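You operate a simulated robot arm through the tools that you are given. There is no shell and no other tool.

Carry out the task below with a simulated robot arm. There is one attempt and no reset: what you move stays moved.

JOB
Square the frame in the nailing jig, nail both corners and open the clamp.
Fine: turn the black knob till the red pointer stands in the green, then tap the two nails home with the dark mallet; mallet back. Set down upright: dark mallet.

The check looks at the end state, three seconds after you hand in, the way a careful person would. Anything else that was tipped, shoved, dropped, spilled or broken makes it a failure.

ROBOT AND FRAMES
A 6-joint arm with a two-finger parallel gripper, fixed in place. Base frame: the origin is at the foot of the arm, x ahead of it, y to its left, z up. Lengths are in mm, angles in rad, forces in N, time in s.
Its first joint turns from -2.897 to 2.897 rad. Payload 3.91 kg.
The tool frame sits at the grasp point between the pads (the TCP): z along the fingers, y along the line on which they close. The tips reach 30 mm beyond it. The gripper opens to 110 mm. The fingers are 20 mm wide and 10 mm thick; the gripper's body (48 by 112 mm) begins 55 mm behind the TCP.
Orientation is that of the tool frame in the base frame, as a unit quaternion [x, y, z, w]. With the fingers straight down and closing along the base's y, the tool's x points along the base's -x, its y along +y and its z along -z.

CONTROLS
- The arm moves only by the tool jog_arm. Its argument "increments" is a list of rows, each an object of numbers (a shift or turn left out is 0, a gripper value left out holds the last): "x", "y", "z": the shift along the base's x, y, z in units of 50 mm (1.0 is 50 mm); "rx", "ry", "rz": the turn, a rotation vector about the base's x, y, z in units of 4 degrees (1.0 is 4 degrees); "jaw": the gripper command, from -1 (shut) to 1 (fully open), values between in proportion. In form: [{"x": .., "y": .., "z": .., "rx": .., "ry": .., "rz": .., "jaw": ..}, ...]. A call has 1 to 20 rows; each row shifts and turns the commanded pose from where the row before left it. A call with a number of a shift or a turn outside -1 to 1 is refused whole. Each row takes 0.2 s and may step no farther than 50 mm and 0.15 rad from the row before; otherwise, or with a gripper value out of range, the whole call is refused. A pose out of reach is approached as far as the arm can. The call stops where the force on the tool passes 40 N (or 10 N more than at its start, if that is more) or the arm is blocked; 0.2 s more then pass. Each finger travels about 153 mm/s and halts on what it meets, pressing with about 43 N; the grip force reading is that of the motor and also rises with nothing between the fingers. The clock runs only during rows and for 0.2 s after the last one: add rows that do not move to give the fingers time. The reply holds the time, the measured pose of the TCP, the force on the tool along the base axes, the opening and the grip force, in the units named above and with some noise, with the torque about the TCP (base axes, N m) and any sound that the robot's microphone picked up.
- Cameras (640 x 400 px; columns grow to the right, rows downward): "scene" is fixed at [220.3, -658.3, 1377.2]; the picture's right is [0.53, -0.85, 0.00], its down [-0.25, -0.15, -0.96] and it looks along [0.81, 0.51, -0.29] (base axes); focal length 333 px, centre (320, 200). "wrist" rides on the gripper at [72, 17, -103] in the tool frame; the picture's right is [-0.23, 0.97, 0.00], its down [-0.76, -0.18, -0.62] and it looks along [-0.61, -0.14, 0.78] (tool axes); focal length 222 px, centre (320, 200). There is no depth. A picture from a camera that has moved, and an enlarged one, comes with that camera's place and axes in the base frame and with its lens. The place of the scene camera against the robot may be out by one fixed shift of up to 12 mm in any direction.
- capture(camera): a new picture of that camera. No time passes.
- close_up(camera, box): a new picture of the part [left, top, right, bottom] of that camera's present view, enlarged. No time passes.
- job_done(): hands the job in; it is judged then, once.

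Nothing tells you positions but the pictures and the camera data. Unless the task says otherwise, let go and move clear before handing in.

The tools are called after "Emit:" as name(argument=value, ...) on one line, values as JSON. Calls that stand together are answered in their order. jog_arm: Moves the arm, as the interface text tells. Its arguments: {"type":"object","properties":{"increments":{"type":"array","items":{"type":"object","properties":{"x":{"type":"number"},"y":{"type":"number"},"z":{"type":"number"},"rx":{"type":"number"},"ry":{"type":"number"},"rz":{"type":"number"},"jaw":{"type":"number"}}}}},"required":["increments"]} The other tools are called the same way: capture (camera) takes a picture; close_up (camera, box) takes an enlarged picture of a part of a camera's view; job_done () hands the job in.

At the start:

```text
t: 0.0
tool_pos: [608.5, -196.8, 1335.2]
orientation: [-0.001, 1.0, 0.0, 0.0]
force: [0.1, -0.5, 0.2]
moment: [0.0, -0.04, 0.0]
width: 109.9
finger_force: 0.1
```

scene: 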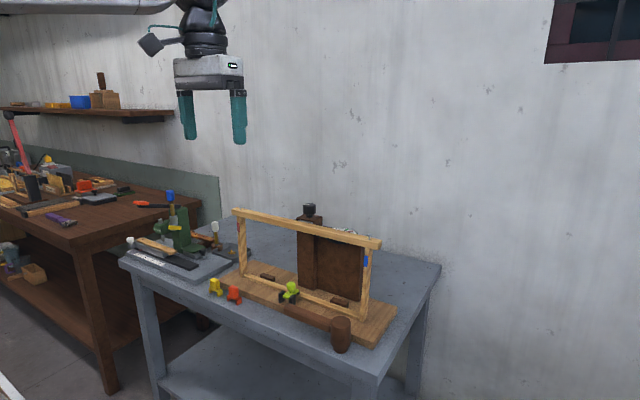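
wrist: 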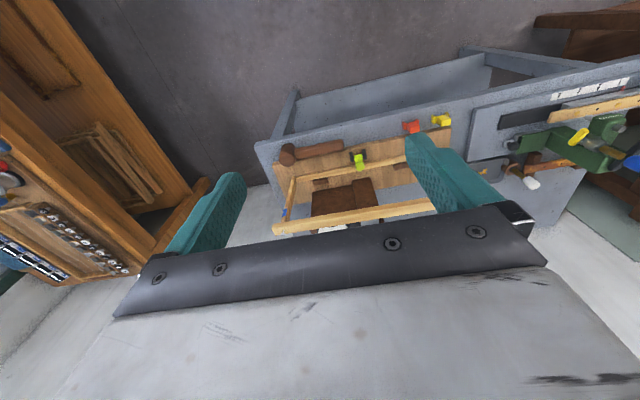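

I see a small blue-grey table with a nailing jig holding a wooden frame, a mallet in front, and several other items. I'll look closer before moving anything.

Emit:
close_up(camera="scene", box=[220, 190, 420, 360])

Emit:
close_up(camera="scene", box=[110, 180, 270, 310])

Emit:
close_up(camera="wrist", box=[240, 80, 480, 240])

Emit:
close_up(camera="scene", box=[280, 195, 390, 265])

Emit:
close_up(camera="scene", box=[200, 265, 310, 335])

```text
2.35 times, centred on (320, 275) of scene
camera zoom: at [220.3, -658.3, 1377.2], right [0.53, -0.85, 0.0], down [-0.25, -0.15, -0.96], along [0.81, 0.51, -0.29], focal length 784 px, centre (320, 24)
```

zoom: 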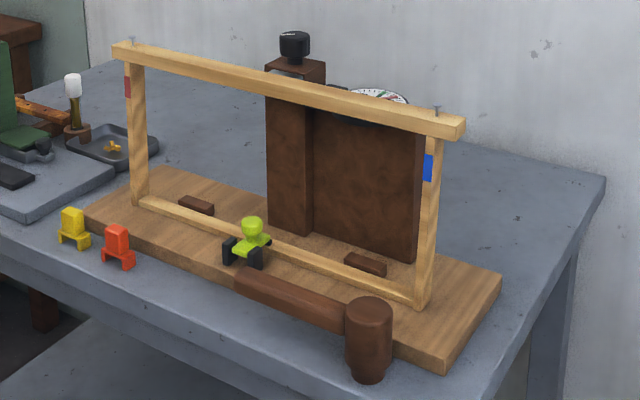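

```text
3.08 times, centred on (190, 245) of scene
camera zoom: at [220.3, -658.3, 1377.2], right [0.53, -0.85, 0.0], down [-0.25, -0.15, -0.96], along [0.81, 0.51, -0.29], focal length 1025 px, centre (720, 62)
```

zoom: 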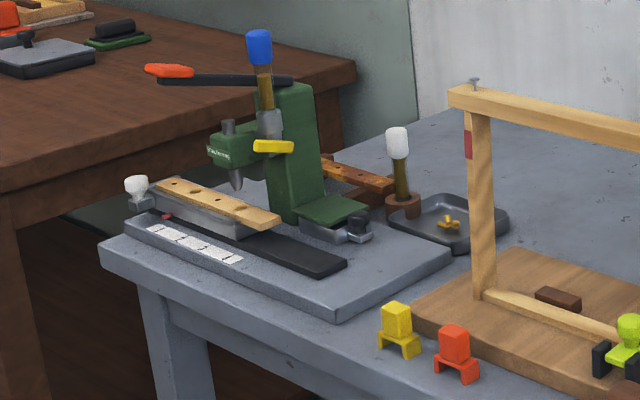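

```text
2.50 times, centred on (360, 160) of wrist
camera zoom: at [536.5, -178.6, 1439.4], right [0.23, 0.97, 0.0], down [0.76, -0.18, 0.62], along [0.61, -0.14, -0.78], focal length 555 px, centre (220, 300)
```

zoom: 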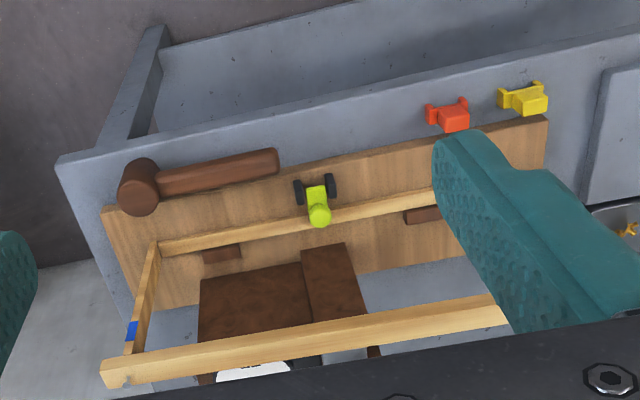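

```text
5.71 times, centred on (335, 230) of scene
camera zoom: at [220.3, -658.3, 1377.2], right [0.53, -0.85, 0.0], down [-0.25, -0.15, -0.96], along [0.81, 0.51, -0.29], focal length 1903 px, centre (234, 29)
```

zoom: 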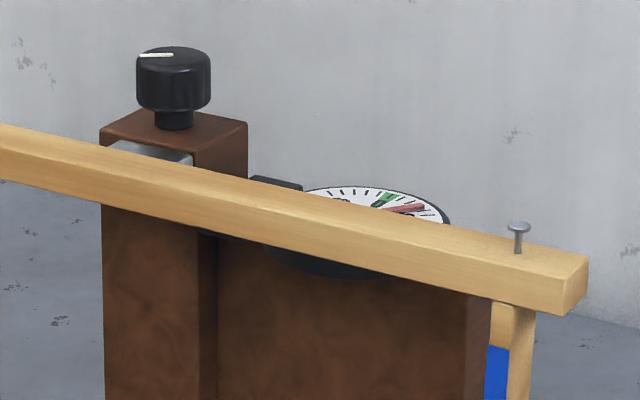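

```text
5.71 times, centred on (255, 300) of scene
camera zoom: at [220.3, -658.3, 1377.2], right [0.53, -0.85, 0.0], down [-0.25, -0.15, -0.96], along [0.81, 0.51, -0.29], focal length 1903 px, centre (691, -371)
```

zoom: 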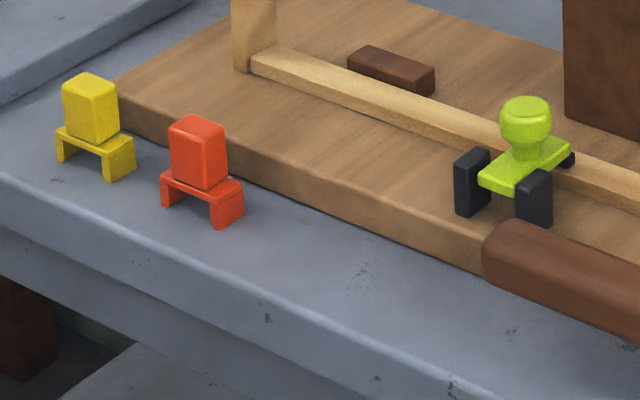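

The frame's top rail stands near x≈930, with the nails near (924,-362,1045) and (940,98,1045). The knob is near (960,-156,1090) and the mallet head near (818,-339,850). I'll move the wrist camera ahead for a better view.

Emit:
jog_arm(increments=[{"x": 1}, {"x": 1}, {"x": 1}, {"x": 1}, {}, {}])

Emit:
capture(camera="wrist")

Emit:
close_up(camera="wrist", box=[230, 60, 430, 190])

Emit:
capture(camera="scene")

```text
t: 1.4
tool_pos: [808.9, -197.8, 1336.7]
orientation: [0.0, 1.0, -0.001, 0.0]
force: [0.3, -0.8, 0.6]
moment: [0.0, 0.0, -0.02]
width: 109.8
finger_force: 0.1
```

```text
taken
camera wrist: at [736.8, -179.9, 1439.8], right [0.23, 0.97, 0.0], down [0.76, -0.18, 0.62], along [0.61, -0.14, -0.78], focal length 222 px, centre (320, 200)
```

wrist: 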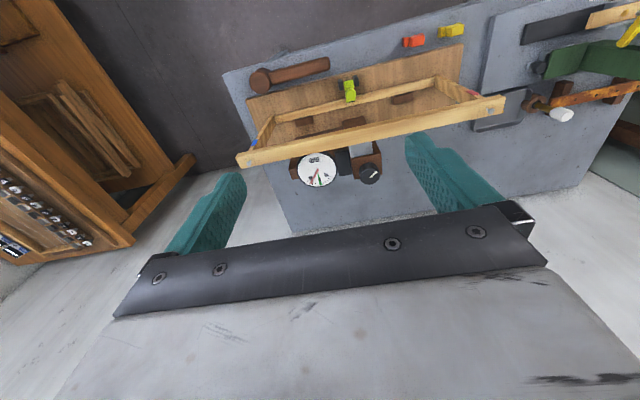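

```text
3.08 times, centred on (330, 125) of wrist
camera zoom: at [736.8, -179.9, 1439.8], right [0.23, 0.97, 0.0], down [0.76, -0.18, 0.62], along [0.61, -0.14, -0.78], focal length 684 px, centre (289, 431)
```

zoom: 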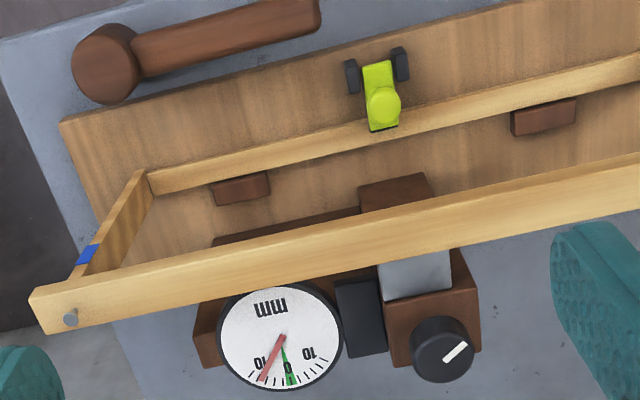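

```text
taken
```

scene: 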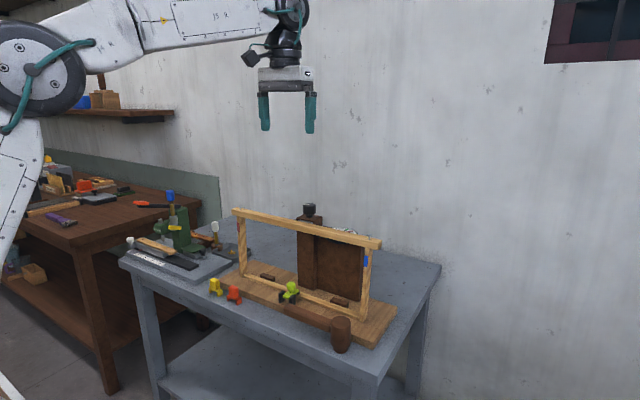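

The dial pointer sits in the region beside the left "10", the green zone is at 0, and the knob has a white index mark. I'll get a closer second view for accurate triangulation.

Emit:
jog_arm(increments=[{"x": 0.5, "y": 0.3, "z": -0.8}, {"x": 0.5, "y": 0.3, "z": -0.8}, {"z": -0.4}, {}, {}])

Emit:
capture(camera="wrist")

Emit:
close_up(camera="wrist", box=[230, 110, 430, 240])

Emit:
close_up(camera="wrist", box=[230, 10, 430, 140])

```text
t: 2.6
tool_pos: [858.2, -169.1, 1233.8]
orientation: [0.0, 1.0, 0.0, 0.0]
force: [0.0, 0.7, -0.6]
moment: [-0.01, 0.0, 0.01]
width: 110.0
finger_force: 0.1
```

```text
taken
camera wrist: at [786.0, -151.1, 1337.2], right [0.23, 0.97, 0.0], down [0.76, -0.18, 0.62], along [0.61, -0.14, -0.78], focal length 222 px, centre (320, 200)
```

wrist: 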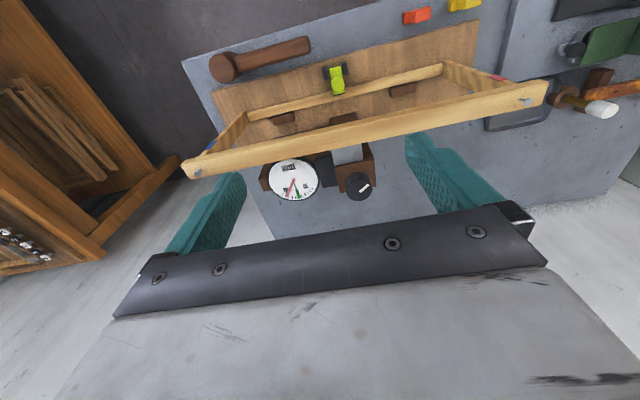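

```text
3.08 times, centred on (330, 175) of wrist
camera zoom: at [786.0, -151.1, 1337.2], right [0.23, 0.97, 0.0], down [0.76, -0.18, 0.62], along [0.61, -0.14, -0.78], focal length 684 px, centre (289, 277)
```

zoom: 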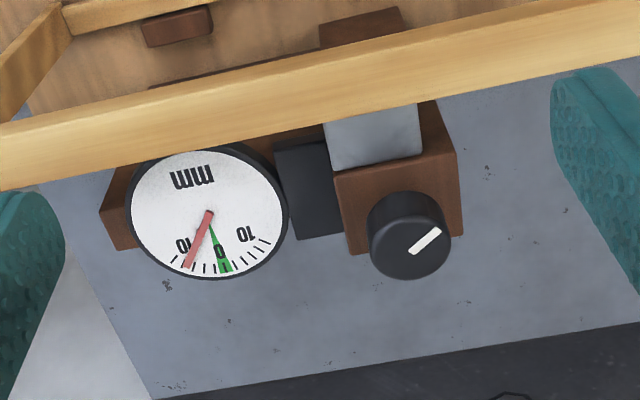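

```text
3.08 times, centred on (330, 75) of wrist
camera zoom: at [786.0, -151.1, 1337.2], right [0.23, 0.97, 0.0], down [0.76, -0.18, 0.62], along [0.61, -0.14, -0.78], focal length 684 px, centre (289, 585)
```

zoom: 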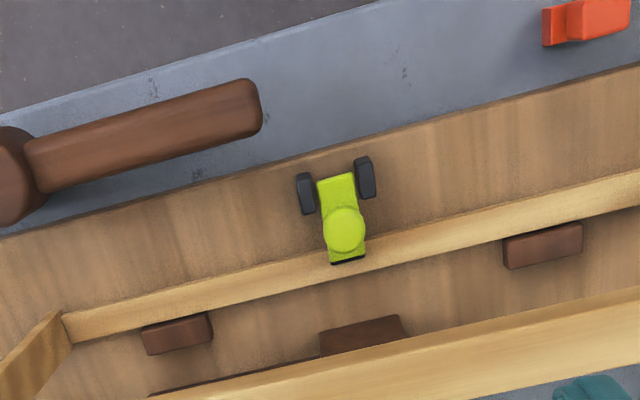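

Triangulating from the two wrist views puts the knob top centre at about (968,-140,1092), with a diameter of about 36 mm. Next I'll move above it with the jaws open.

Emit:
jog_arm(increments=[{"x": 0.6, "y": 0.19, "z": -0.2}, {"x": 0.8, "y": 0.2, "z": -0.5}, {"x": 0.8, "y": 0.19, "z": -0.8}, {}, {}, {}])

Emit:
capture(camera="wrist")

Emit:
close_up(camera="wrist", box=[220, 100, 420, 230])

Emit:
capture(camera="scene")

```text
refused: row 3 steps farther than a row can; nothing moved
```

```text
taken
camera wrist: at [786.0, -151.1, 1337.2], right [0.23, 0.97, 0.0], down [0.76, -0.18, 0.62], along [0.61, -0.14, -0.78], focal length 222 px, centre (320, 200)
```

wrist: 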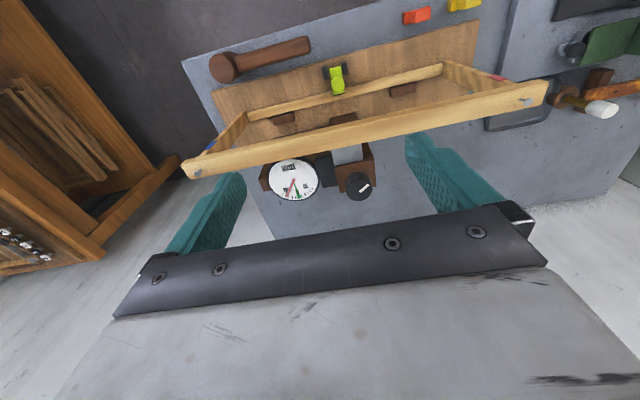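

```text
3.08 times, centred on (320, 165) of wrist
camera zoom: at [786.0, -151.1, 1337.2], right [0.23, 0.97, 0.0], down [0.76, -0.18, 0.62], along [0.61, -0.14, -0.78], focal length 684 px, centre (320, 308)
```

zoom: 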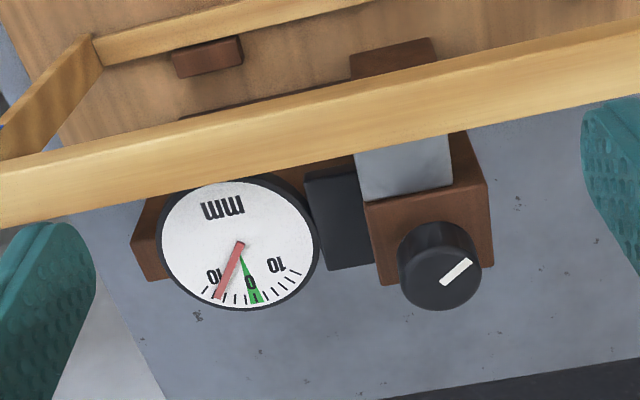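

```text
taken
```

scene: 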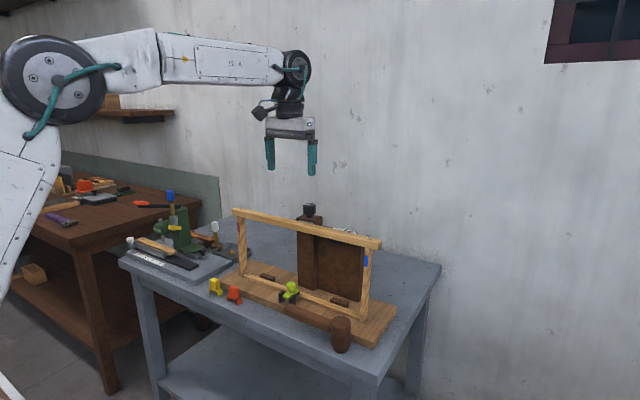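

The third row was longer than the 50 mm limit, so nothing moved. I'll repeat the approach above the knob with smaller steps.

Emit:
jog_arm(increments=[{"x": 0.6, "y": 0.15, "z": -0.1}, {"x": 0.6, "y": 0.15, "z": -0.4}, {"x": 0.6, "y": 0.15, "z": -0.5}, {"x": 0.4, "y": 0.13, "z": -0.67}, {}, {}])

Emit:
capture(camera="wrist")

Emit:
close_up(camera="wrist", box=[220, 100, 420, 230])

Emit:
capture(camera="scene")

```text
t: 4.0
tool_pos: [970.8, -141.2, 1151.3]
orientation: [0.0, 1.0, 0.0, -0.001]
force: [-0.6, -0.4, 0.2]
moment: [-0.03, 0.02, 0.01]
width: 110.1
finger_force: 0.0
```

```text
taken
camera wrist: at [898.7, -124.3, 1254.4], right [0.23, 0.97, 0.0], down [0.76, -0.18, 0.62], along [0.61, -0.14, -0.78], focal length 222 px, centre (320, 200)
```

wrist: 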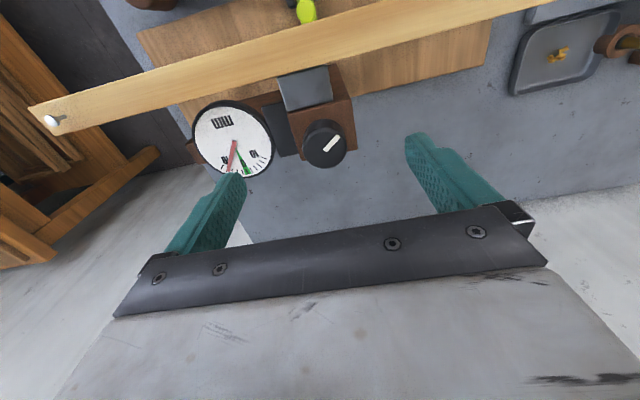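

```text
3.08 times, centred on (320, 165) of wrist
camera zoom: at [898.7, -124.3, 1254.4], right [0.23, 0.97, 0.0], down [0.76, -0.18, 0.62], along [0.61, -0.14, -0.78], focal length 684 px, centre (320, 308)
```

zoom: 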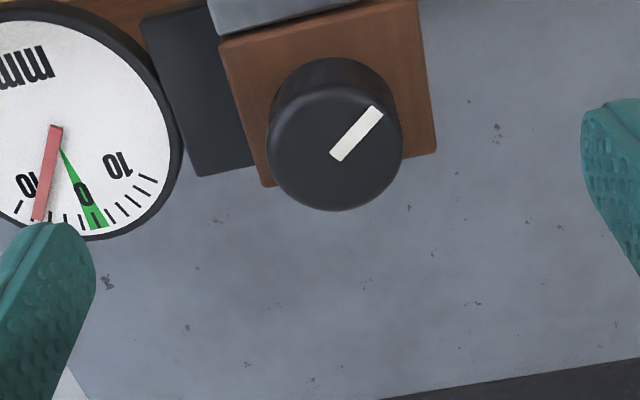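

```text
taken
```

scene: 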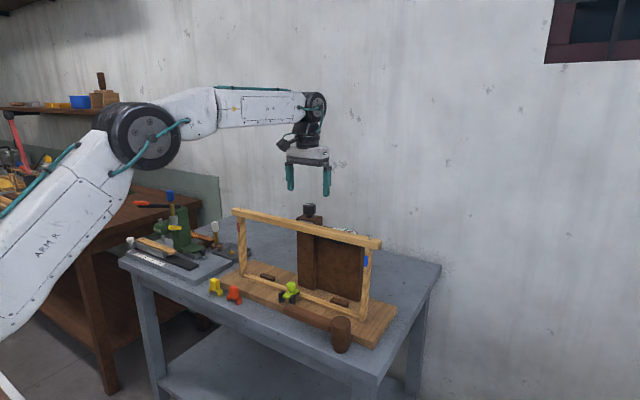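

The gripper is above the knob. I'll check the alignment in the scene camera, where the fingertips and the knob are visible together.

Emit:
close_up(camera="scene", box=[270, 160, 350, 220])

Emit:
close_up(camera="wrist", box=[270, 100, 370, 180])

```text
6.67 times, centred on (310, 190) of scene
camera zoom: at [220.3, -658.3, 1377.2], right [0.53, -0.85, 0.0], down [-0.25, -0.15, -0.96], along [0.81, 0.51, -0.29], focal length 2221 px, centre (387, 267)
```

zoom: 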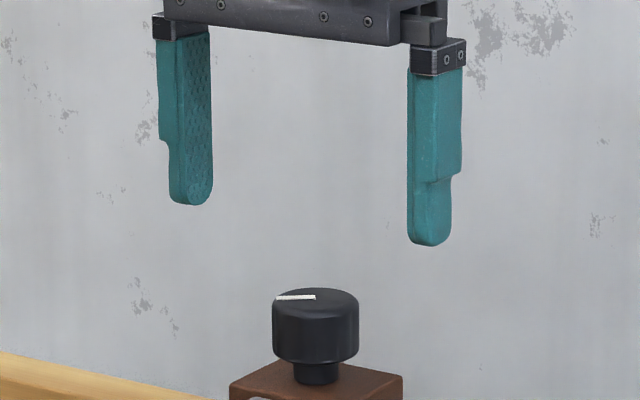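

```text
5.00 times, centred on (320, 140) of wrist
camera zoom: at [898.7, -124.3, 1254.4], right [0.23, 0.97, 0.0], down [0.76, -0.18, 0.62], along [0.61, -0.14, -0.78], focal length 1111 px, centre (320, 500)
```

zoom: 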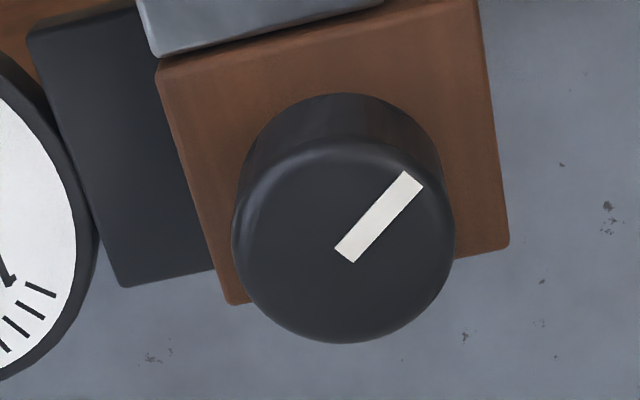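

The knob top centre works out at about (976,-139,1087), with a radius of about 18 mm. I'll narrow the jaws, descend and grip the knob.

Emit:
jog_arm(increments=[{"x": 0.1, "y": 0.04, "jaw": 0.1}, {}, {"z": -0.4}, {"z": -0.4}, {"z": -0.4}, {}, {}])

Emit:
close_up(camera="wrist", box=[220, 80, 420, 230])

Emit:
close_up(camera="scene", box=[270, 180, 350, 240])

```text
t: 5.6
tool_pos: [974.2, -136.5, 1091.5]
orientation: [0.001, 1.0, 0.0, 0.0]
force: [-0.5, -0.4, -0.1]
moment: [-0.04, 0.0, 0.02]
width: 60.8
finger_force: 0.0
```

```text
2.67 times, centred on (320, 155) of wrist
camera zoom: at [901.9, -118.6, 1194.8], right [0.23, 0.97, 0.0], down [0.76, -0.18, 0.62], along [0.61, -0.14, -0.78], focal length 592 px, centre (320, 320)
```

zoom: 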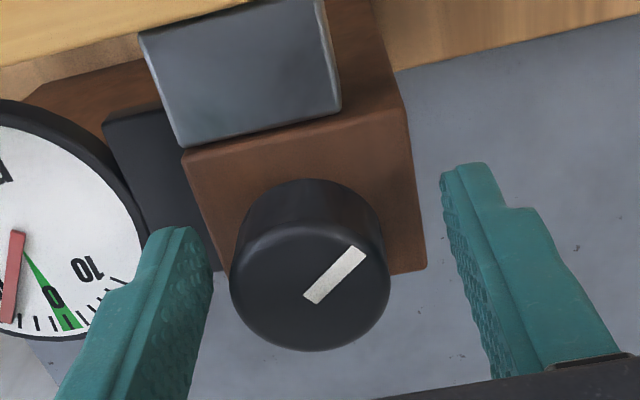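

```text
6.67 times, centred on (310, 210) of scene
camera zoom: at [220.3, -658.3, 1377.2], right [0.53, -0.85, 0.0], down [-0.25, -0.15, -0.96], along [0.81, 0.51, -0.29], focal length 2221 px, centre (387, 133)
```

zoom: 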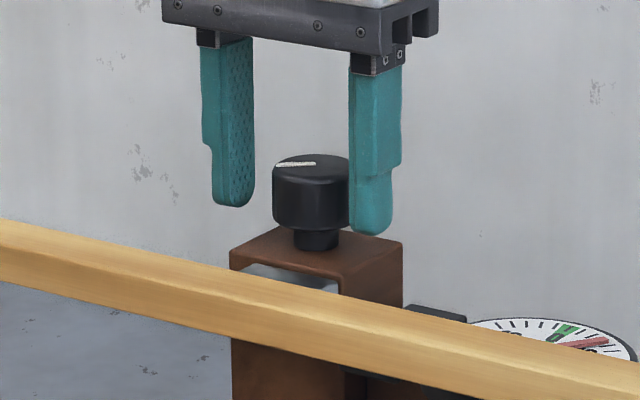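

The knob is nicely between the fingers. I'll trim by 2 mm and close on it.

Emit:
jog_arm(increments=[{"x": 0.03, "y": -0.04}, {"jaw": -0.6}, {}, {}])

Emit:
close_up(camera="wrist", box=[180, 80, 420, 230])

Emit:
close_up(camera="scene", box=[270, 190, 390, 270])

```text
t: 6.6
tool_pos: [975.4, -139.8, 1091.3]
orientation: [0.001, 1.0, -0.001, 0.0]
force: [2.8, -17.3, 1.2]
moment: [-0.51, -0.11, -0.1]
width: 37.2
finger_force: 45.2
```

```text
2.67 times, centred on (300, 155) of wrist
camera zoom: at [903.2, -122.1, 1195.1], right [0.23, 0.97, 0.0], down [0.76, -0.18, 0.62], along [0.61, -0.14, -0.78], focal length 592 px, centre (373, 320)
```

zoom: 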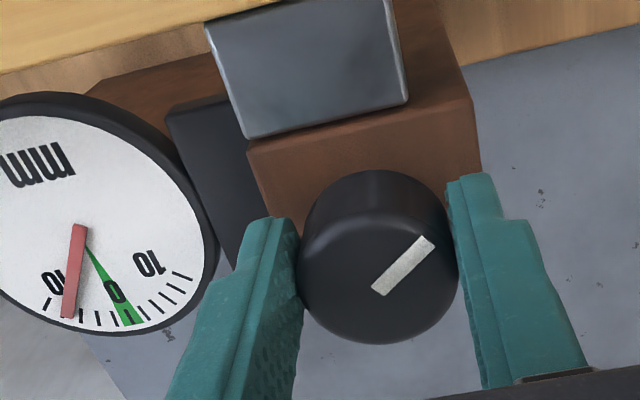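

```text
5.00 times, centred on (330, 230) of scene
camera zoom: at [220.3, -658.3, 1377.2], right [0.53, -0.85, 0.0], down [-0.25, -0.15, -0.96], along [0.81, 0.51, -0.29], focal length 1666 px, centre (270, 50)
```

zoom: 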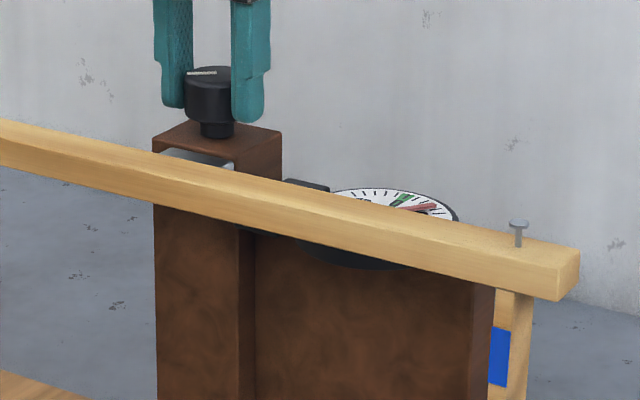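

The grip is on the knob (37 mm), with about 17 N sideways, so the tool is a little too far to +y. I'll relieve that before turning.

Emit:
jog_arm(increments=[{"y": -0.03}, {}, {}])

```text
t: 7.4
tool_pos: [975.7, -140.4, 1093.3]
orientation: [0.001, 1.0, 0.0, 0.0]
force: [16.9, -19.1, 6.6]
moment: [-0.93, -0.72, -0.08]
width: 37.4
finger_force: 44.4
```

Emit:
jog_arm(increments=[{"y": 0.04}, {}, {}])

Emit:
jog_arm(increments=[{}, {}])

```text
t: 8.3
tool_pos: [974.7, -139.0, 1090.5]
orientation: [0.001, 1.0, -0.003, 0.001]
force: [4.6, -19.4, -2.9]
moment: [-1.49, -0.12, -0.13]
width: 37.4
finger_force: 44.7
stopped in row 3: the force on the tool passed its limit at 40 N (the readings are from after the stop); the commanded pose is now the measured one
```

```text
t: 8.9
tool_pos: [975.0, -140.3, 1091.2]
orientation: [0.001, 1.0, -0.001, 0.001]
force: [4.9, -24.5, -3.1]
moment: [-1.16, -0.32, -0.1]
width: 37.7
finger_force: 45.0
```

The forces are not settling from sliding, so I'll open slightly, recentre further to -y and regrip.

Emit:
jog_arm(increments=[{"jaw": -0.1}, {}, {}])

Emit:
close_up(camera="wrist", box=[240, 100, 400, 200])

```text
t: 9.7
tool_pos: [975.5, -136.8, 1092.4]
orientation: [0.0, 1.0, -0.001, 0.001]
force: [-0.2, -0.3, 0.3]
moment: [0.0, -0.02, 0.0]
width: 49.6
finger_force: 0.0
```

```text
4.00 times, centred on (320, 150) of wrist
camera zoom: at [902.8, -119.0, 1195.5], right [0.23, 0.97, 0.0], down [0.76, -0.18, 0.62], along [0.61, -0.14, -0.78], focal length 888 px, centre (320, 400)
```

zoom: 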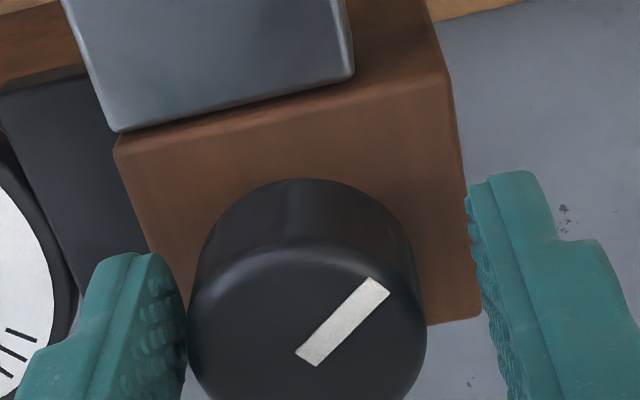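

Emit:
jog_arm(increments=[{"y": -0.1}, {}, {}])

Emit:
close_up(camera="wrist", box=[240, 100, 400, 200])

```text
t: 10.5
tool_pos: [974.8, -144.0, 1092.7]
orientation: [0.0, 1.0, -0.001, 0.0]
force: [0.8, 0.5, 0.0]
moment: [-0.03, 0.02, 0.0]
width: 49.2
finger_force: 0.1
```

```text
4.00 times, centred on (320, 150) of wrist
camera zoom: at [902.3, -124.9, 1195.9], right [0.23, 0.97, 0.0], down [0.76, -0.18, 0.62], along [0.61, -0.14, -0.78], focal length 888 px, centre (320, 400)
```

zoom: 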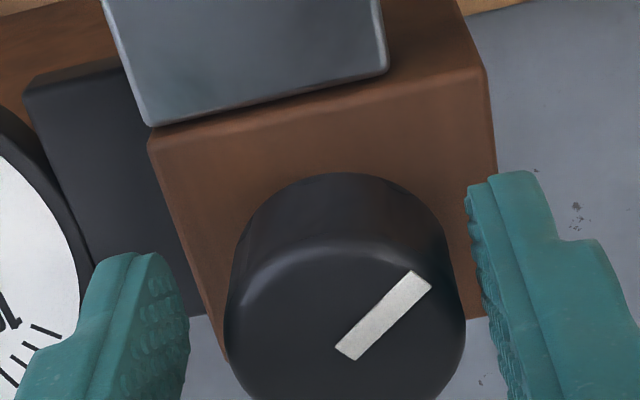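

The knob sits about 3 mm to +y of the TCP now; I'll shift by that and regrip.

Emit:
jog_arm(increments=[{"y": 0.05}, {}, {"jaw": -0.3}, {"jaw": -0.6}, {}, {}])

Emit:
close_up(camera="wrist", box=[240, 100, 400, 200])

```text
t: 11.9
tool_pos: [973.5, -140.7, 1093.4]
orientation: [0.0, 1.0, -0.002, 0.0]
force: [-0.6, -1.2, -1.0]
moment: [-0.03, 0.02, 0.0]
width: 37.6
finger_force: 44.6
```

```text
4.00 times, centred on (320, 150) of wrist
camera zoom: at [902.6, -122.1, 1195.9], right [0.23, 0.97, 0.0], down [0.76, -0.18, 0.62], along [0.61, -0.14, -0.78], focal length 888 px, centre (320, 400)
```

zoom: 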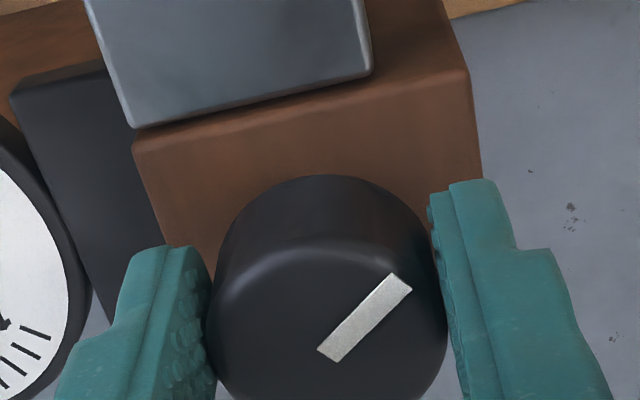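

The grip is well centred with near-zero side forces. I'll make a small test turn and watch the dial.

Emit:
jog_arm(increments=[{"rz": 1}, {"rz": 1}, {"rz": 1}, {}])

Emit:
close_up(camera="wrist", box=[160, 60, 400, 210])

Emit:
close_up(camera="scene", box=[320, 210, 380, 250])

```text
t: 12.9
tool_pos: [975.4, -141.5, 1093.3]
orientation: [-0.104, 0.995, -0.002, 0.002]
force: [-2.8, -6.3, -0.1]
moment: [-0.27, 0.1, -0.01]
width: 37.8
finger_force: 44.6
```

```text
2.67 times, centred on (280, 135) of wrist
camera zoom: at [900.6, -138.6, 1195.8], right [0.02, 1.0, 0.0], down [0.78, -0.01, 0.63], along [0.63, -0.01, -0.78], focal length 592 px, centre (427, 373)
```

zoom: 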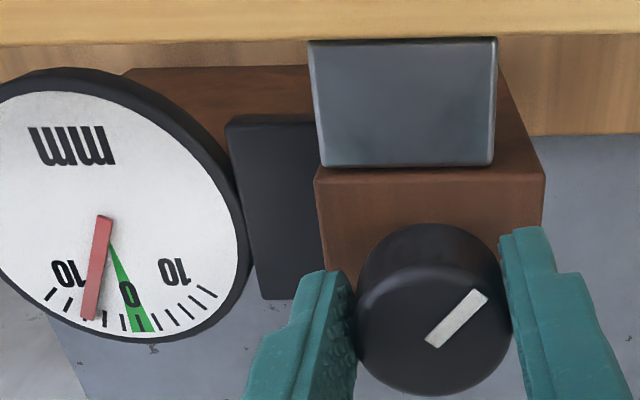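

```text
10.00 times, centred on (350, 230) of scene
camera zoom: at [220.3, -658.3, 1377.2], right [0.53, -0.85, 0.0], down [-0.25, -0.15, -0.96], along [0.81, 0.51, -0.29], focal length 3331 px, centre (20, -100)
```

zoom: 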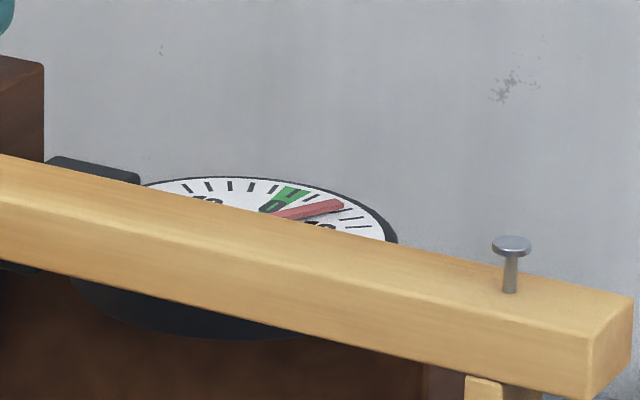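

The +rz turn moves the pointer towards green, from about 8 to about 6. I'll continue.

Emit:
jog_arm(increments=[{"rz": 1}, {"rz": 1}, {"rz": 1}, {"rz": 1}, {"rz": 1}, {}])

Emit:
close_up(camera="wrist", box=[160, 60, 400, 210])

Emit:
close_up(camera="scene", box=[320, 210, 380, 250])

```text
t: 14.3
tool_pos: [973.8, -142.1, 1093.2]
orientation: [-0.275, 0.962, -0.002, 0.001]
force: [-9.2, -32.3, 0.4]
moment: [-0.99, 0.21, -0.13]
width: 37.3
finger_force: 45.1
```

```text
2.67 times, centred on (280, 135) of wrist
camera zoom: at [905.3, -165.7, 1196.0], right [-0.32, 0.95, 0.0], down [0.74, 0.25, 0.62], along [0.59, 0.2, -0.78], focal length 592 px, centre (427, 373)
```

zoom: 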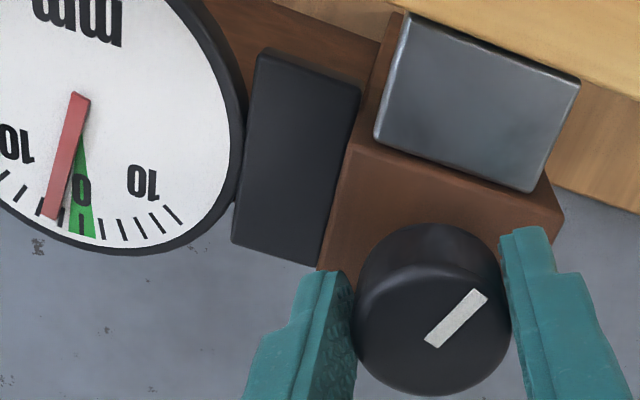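

```text
10.00 times, centred on (350, 230) of scene
camera zoom: at [220.3, -658.3, 1377.2], right [0.53, -0.85, 0.0], down [-0.25, -0.15, -0.96], along [0.81, 0.51, -0.29], focal length 3331 px, centre (20, -100)
```

zoom: 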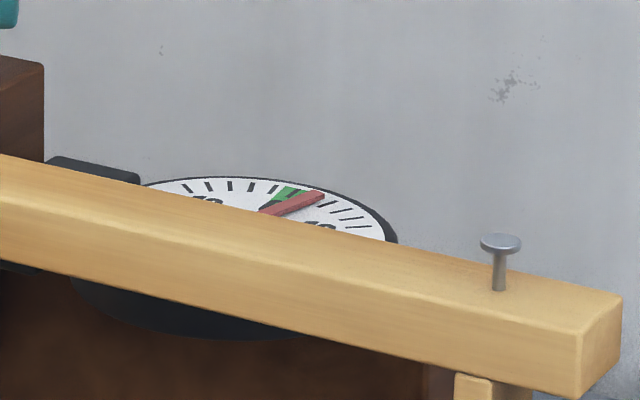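

The pointer is at about 3.5 now. The side force has grown to -32 N in y, so I'll relax the tool a little in that direction before continuing.

Emit:
jog_arm(increments=[{"y": -0.02}, {}, {}])

Emit:
jog_arm(increments=[{"y": -0.02}, {}, {}])

```text
t: 15.1
tool_pos: [975.0, -141.9, 1091.7]
orientation: [-0.275, 0.961, -0.002, 0.001]
force: [-5.5, -36.4, 3.0]
moment: [-1.19, 0.19, -0.15]
width: 37.7
finger_force: 45.6
```

```text
t: 15.9
tool_pos: [975.7, -142.8, 1092.6]
orientation: [-0.275, 0.961, 0.0, 0.001]
force: [-7.1, -25.3, 5.2]
moment: [-1.04, 0.37, -0.09]
width: 37.7
finger_force: 45.5
```

Emit:
jog_arm(increments=[{"y": -0.03}, {}, {}])

Emit:
close_up(camera="wrist", box=[120, 60, 400, 210])

```text
t: 16.7
tool_pos: [975.2, -143.1, 1093.1]
orientation: [-0.276, 0.961, 0.0, 0.002]
force: [2.3, -8.5, 8.2]
moment: [-0.13, -0.17, -0.01]
width: 37.5
finger_force: 44.9
```

```text
2.29 times, centred on (260, 135) of wrist
camera zoom: at [905.1, -166.1, 1195.7], right [-0.32, 0.95, 0.0], down [0.74, 0.25, 0.63], along [0.59, 0.2, -0.78], focal length 508 px, centre (457, 349)
```

zoom: 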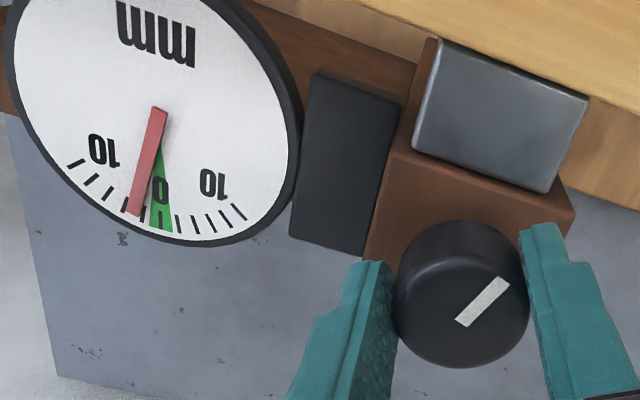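

Forces relaxed; the pointer reads about 3.3. I'll turn another 16°.

Emit:
jog_arm(increments=[{"rz": 1}, {"rz": 1, "y": -0.01}, {"rz": 1}, {"rz": 1, "y": -0.01}, {}, {}])

Emit:
close_up(camera="wrist", box=[120, 60, 400, 210])

Emit:
close_up(camera="scene", box=[320, 210, 380, 250])

```text
t: 18.1
tool_pos: [977.2, -144.2, 1093.7]
orientation: [-0.407, 0.913, -0.001, 0.002]
force: [26.1, -1.7, 23.3]
moment: [0.0, -0.96, -0.14]
width: 37.6
finger_force: 44.8
```

```text
2.29 times, centred on (260, 135) of wrist
camera zoom: at [915.1, -185.5, 1195.6], right [-0.57, 0.82, 0.0], down [0.64, 0.45, 0.63], along [0.52, 0.36, -0.78], focal length 508 px, centre (457, 349)
```

zoom: 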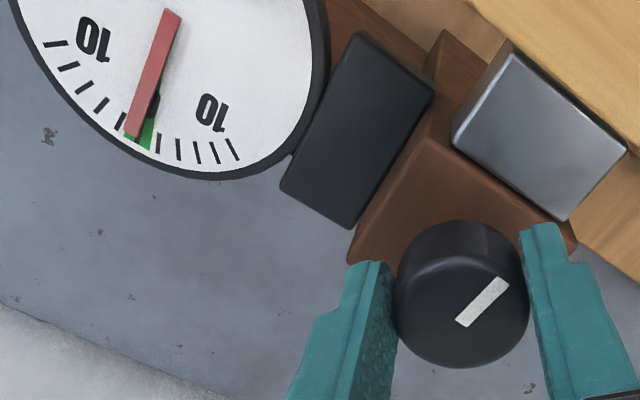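

```text
10.00 times, centred on (350, 230) of scene
camera zoom: at [220.3, -658.3, 1377.2], right [0.53, -0.85, 0.0], down [-0.25, -0.15, -0.96], along [0.81, 0.51, -0.29], focal length 3331 px, centre (20, -100)
```

zoom: 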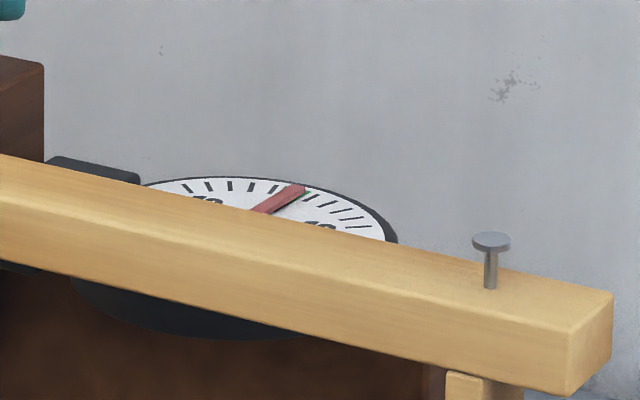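

The pointer is at the green's near edge. Forces have built up in x and z, so I'll relax them and give a bit more turn.

Emit:
jog_arm(increments=[{"x": 0.02, "z": 0.02}, {}, {"rz": 0.5}, {"rz": 0.5}, {}, {}])

Emit:
close_up(camera="wrist", box=[120, 50, 260, 150])

Emit:
close_up(camera="scene", box=[320, 210, 380, 250])

```text
t: 19.5
tool_pos: [977.0, -144.7, 1091.8]
orientation: [-0.438, 0.899, 0.0, 0.001]
force: [30.0, 2.2, 8.9]
moment: [0.17, -0.99, -0.13]
width: 37.4
finger_force: 44.7
```

```text
4.00 times, centred on (190, 100) of wrist
camera zoom: at [918.8, -189.9, 1195.8], right [-0.63, 0.78, 0.0], down [0.61, 0.49, 0.62], along [0.49, 0.39, -0.78], focal length 888 px, centre (840, 600)
```

zoom: 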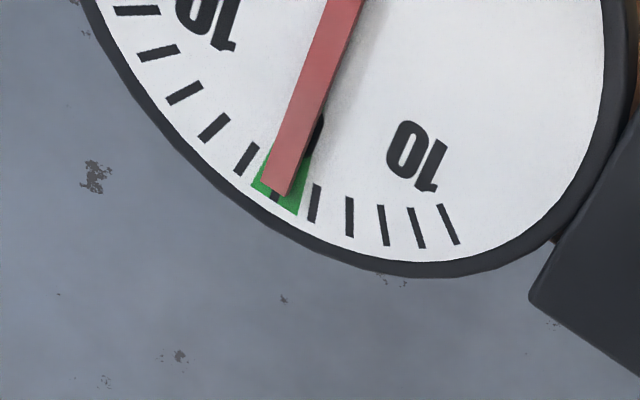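

```text
10.00 times, centred on (350, 230) of scene
camera zoom: at [220.3, -658.3, 1377.2], right [0.53, -0.85, 0.0], down [-0.25, -0.15, -0.96], along [0.81, 0.51, -0.29], focal length 3331 px, centre (20, -100)
```

zoom: 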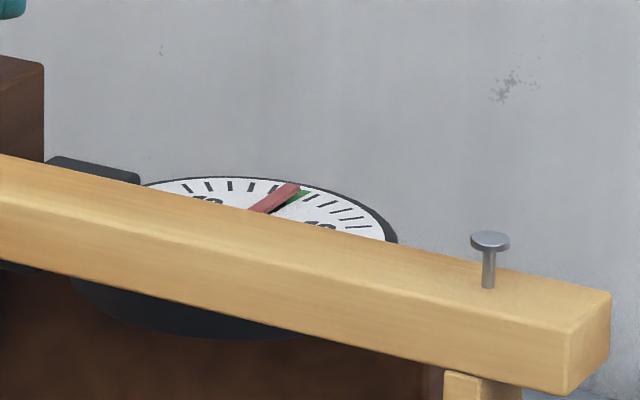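

The pointer now stands about centred on the green. I'll release the knob, rise, and verify from above.

Emit:
jog_arm(increments=[{"jaw": -0.1}, {"jaw": 0.1}, {}, {"z": 0.8}, {"z": 0.8}, {}, {}])

Emit:
capture(camera="wrist")

Emit:
close_up(camera="scene", box=[300, 195, 400, 255])

```text
t: 21.1
tool_pos: [976.4, -143.5, 1172.5]
orientation: [-0.439, 0.899, 0.0, 0.001]
force: [0.1, -0.3, -0.1]
moment: [-0.04, 0.01, 0.02]
width: 60.6
finger_force: 0.1
```

```text
taken
camera wrist: at [918.9, -189.8, 1275.9], right [-0.63, 0.78, 0.0], down [0.61, 0.49, 0.62], along [0.49, 0.39, -0.78], focal length 222 px, centre (320, 200)
```

wrist: 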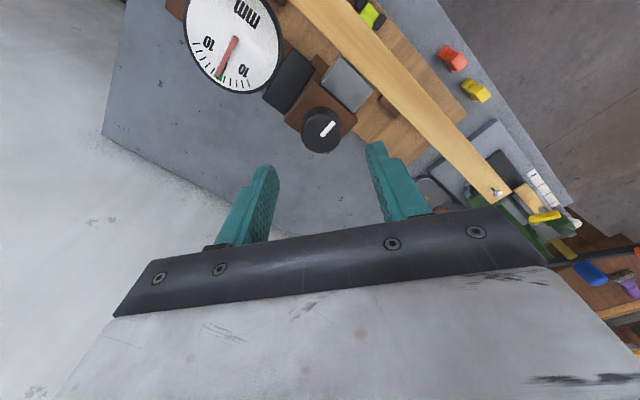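

```text
6.40 times, centred on (350, 225) of scene
camera zoom: at [220.3, -658.3, 1377.2], right [0.53, -0.85, 0.0], down [-0.25, -0.15, -0.96], along [0.81, 0.51, -0.29], focal length 2132 px, centre (128, 40)
```

zoom: 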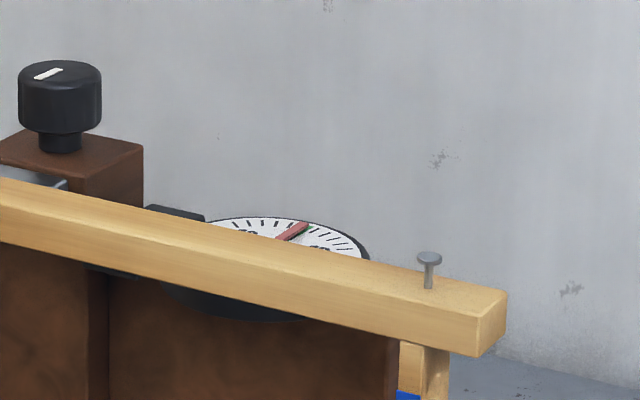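

Emit:
close_up(camera="wrist", box=[180, 0, 300, 100])

Emit:
close_up(camera="scene", box=[335, 220, 365, 240])

```text
4.00 times, centred on (240, 50) of wrist
camera zoom: at [918.9, -189.8, 1275.9], right [-0.63, 0.78, 0.0], down [0.61, 0.49, 0.62], along [0.49, 0.39, -0.78], focal length 888 px, centre (640, 800)
```

zoom: 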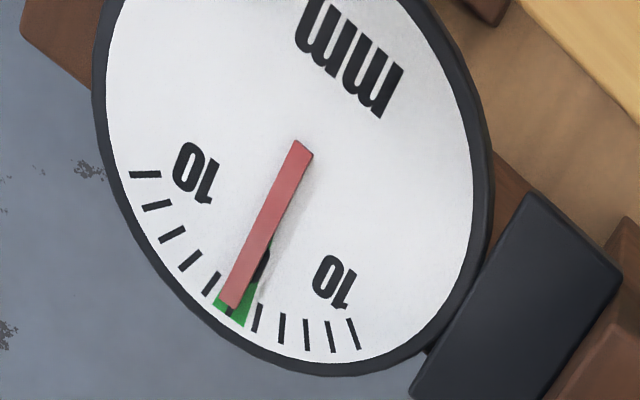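

```text
16.00 times, centred on (350, 230) of scene
camera zoom: at [220.3, -658.3, 1377.2], right [0.53, -0.85, 0.0], down [-0.25, -0.15, -0.96], along [0.81, 0.51, -0.29], focal length 5330 px, centre (-160, -280)
```

zoom: 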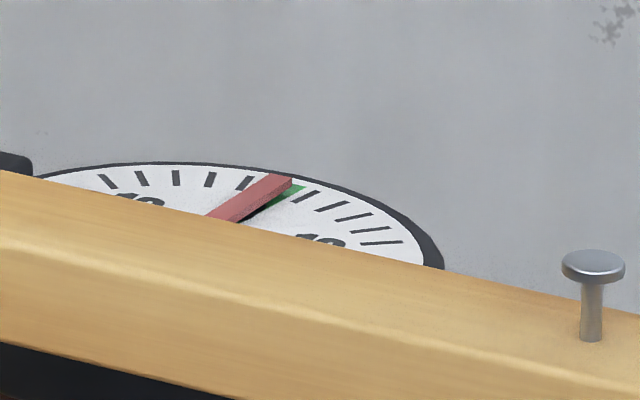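

The pointer stands in the green. Next I'll swing towards the right nail, turning the gripper to 90°, to inspect the nail position and test reach there.

Emit:
jog_arm(increments=[{"x": -0.12, "y": -0.4, "z": 0.1, "rz": 0.95}, {"x": -0.12, "y": -0.4, "z": 0.1, "rz": 0.95}, {"x": -0.12, "y": -0.4, "z": 0.1, "rz": 0.95}, {"x": -0.12, "y": -0.4, "z": 0.1, "rz": 0.95}, {"x": -0.12, "y": -0.4, "z": 0.1, "rz": 0.95}, {"x": -0.12, "y": -0.4, "z": 0.1, "rz": 0.95}, {"x": -0.12, "y": -0.4, "rz": 0.95}, {"x": -0.12, "y": -0.4, "rz": 0.95}, {"x": -0.12, "y": -0.4, "rz": 0.95}, {"x": -0.12, "y": -0.4, "rz": 0.95}, {"jaw": 1}, {}, {}])

Emit:
capture(camera="wrist")

Emit:
capture(camera="scene")

```text
t: 23.9
tool_pos: [914.1, -344.2, 1201.8]
orientation: [-0.707, 0.707, 0.0, 0.001]
force: [0.4, 0.7, -0.9]
moment: [0.0, -0.02, -0.01]
width: 109.7
finger_force: 0.0
```

```text
taken
camera wrist: at [897.9, -416.2, 1305.9], right [-0.97, 0.23, 0.0], down [0.18, 0.76, 0.62], along [0.14, 0.61, -0.78], focal length 222 px, centre (320, 200)
```

wrist: 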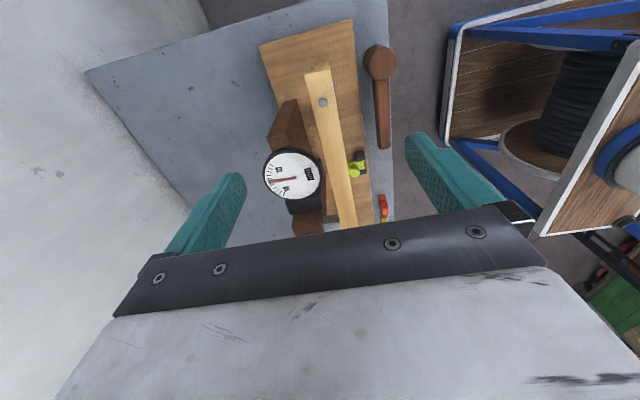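

```text
taken
```

scene: 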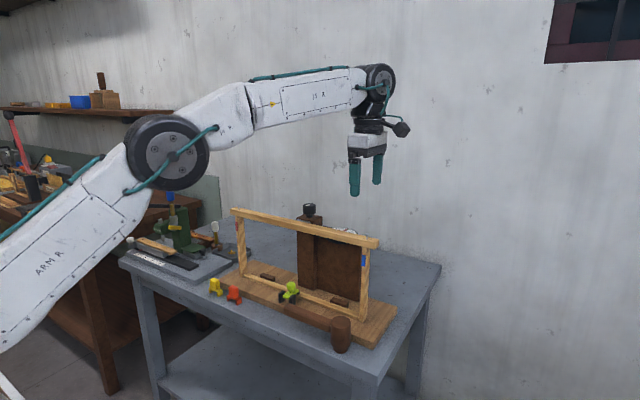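

I now have a top-down view of the right nail, the dial, the clamp and the mallet. I'll zoom in on each.

Emit:
close_up(camera="wrist", box=[250, 30, 410, 230])

Emit:
close_up(camera="wrist", box=[250, 130, 350, 220])

Emit:
close_up(camera="wrist", box=[290, 60, 350, 110])

Emit:
close_up(camera="wrist", box=[345, 30, 425, 160])

Emit:
close_up(camera="scene", box=[330, 130, 410, 260])

```text
2.00 times, centred on (330, 130) of wrist
camera zoom: at [897.9, -416.2, 1305.9], right [-0.97, 0.23, 0.0], down [0.18, 0.76, 0.62], along [0.14, 0.61, -0.78], focal length 444 px, centre (300, 340)
```

zoom: 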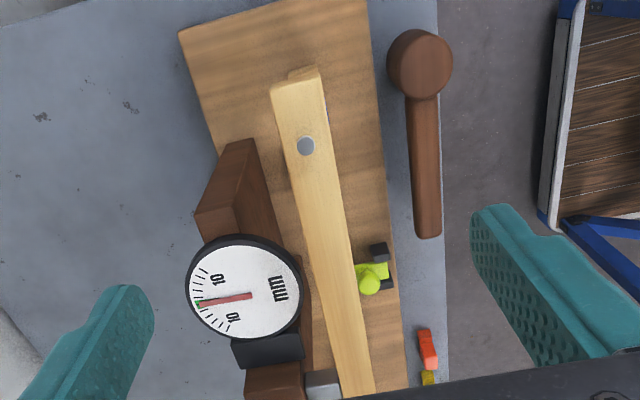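

```text
4.44 times, centred on (300, 175) of wrist
camera zoom: at [897.9, -416.2, 1305.9], right [-0.97, 0.23, 0.0], down [0.18, 0.76, 0.62], along [0.14, 0.61, -0.78], focal length 987 px, centre (409, 311)
```

zoom: 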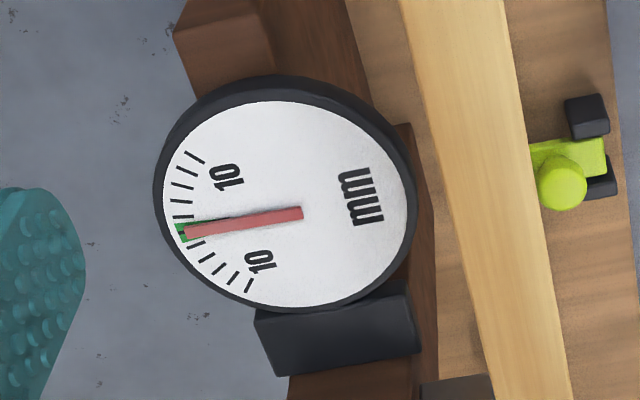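

```text
8.00 times, centred on (320, 85) of wrist
camera zoom: at [897.9, -416.2, 1305.9], right [-0.97, 0.23, 0.0], down [0.18, 0.76, 0.62], along [0.14, 0.61, -0.78], focal length 1777 px, centre (320, 1120)
```

zoom: 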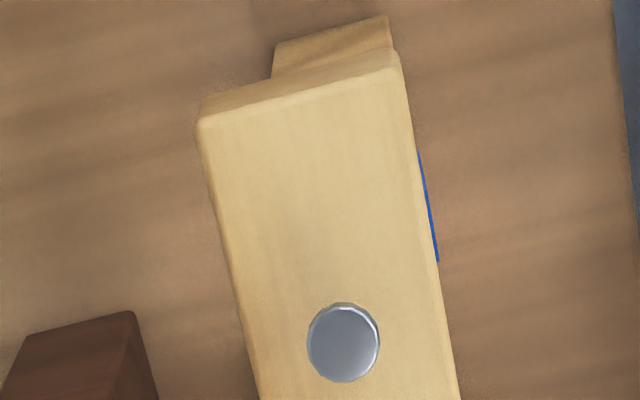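

```text
3.08 times, centred on (385, 95) of wrist
camera zoom: at [897.9, -416.2, 1305.9], right [-0.97, 0.23, 0.0], down [0.18, 0.76, 0.62], along [0.14, 0.61, -0.78], focal length 684 px, centre (120, 523)
```

zoom: 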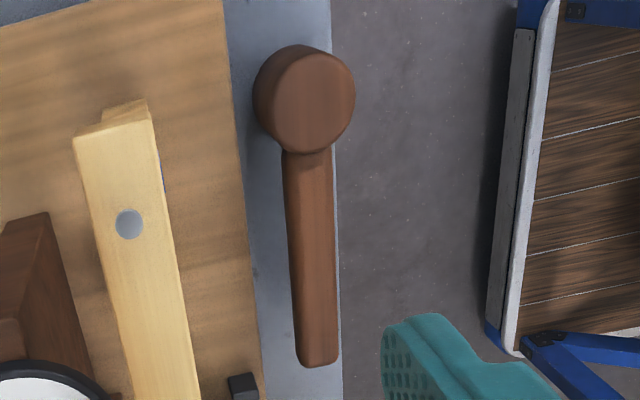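

```text
3.08 times, centred on (370, 195) of scene
camera zoom: at [220.3, -658.3, 1377.2], right [0.53, -0.85, 0.0], down [-0.25, -0.15, -0.96], along [0.81, 0.51, -0.29], focal length 1025 px, centre (166, 215)
```

zoom: 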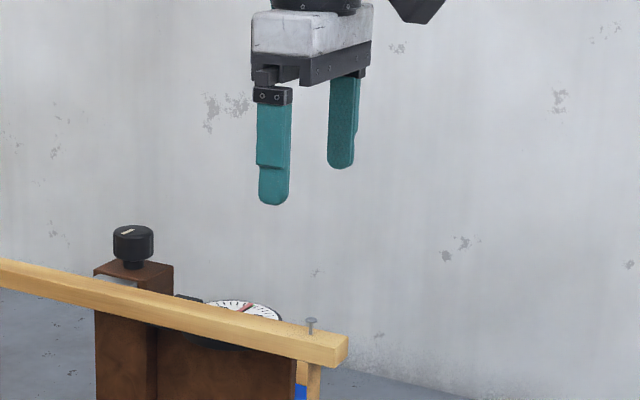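

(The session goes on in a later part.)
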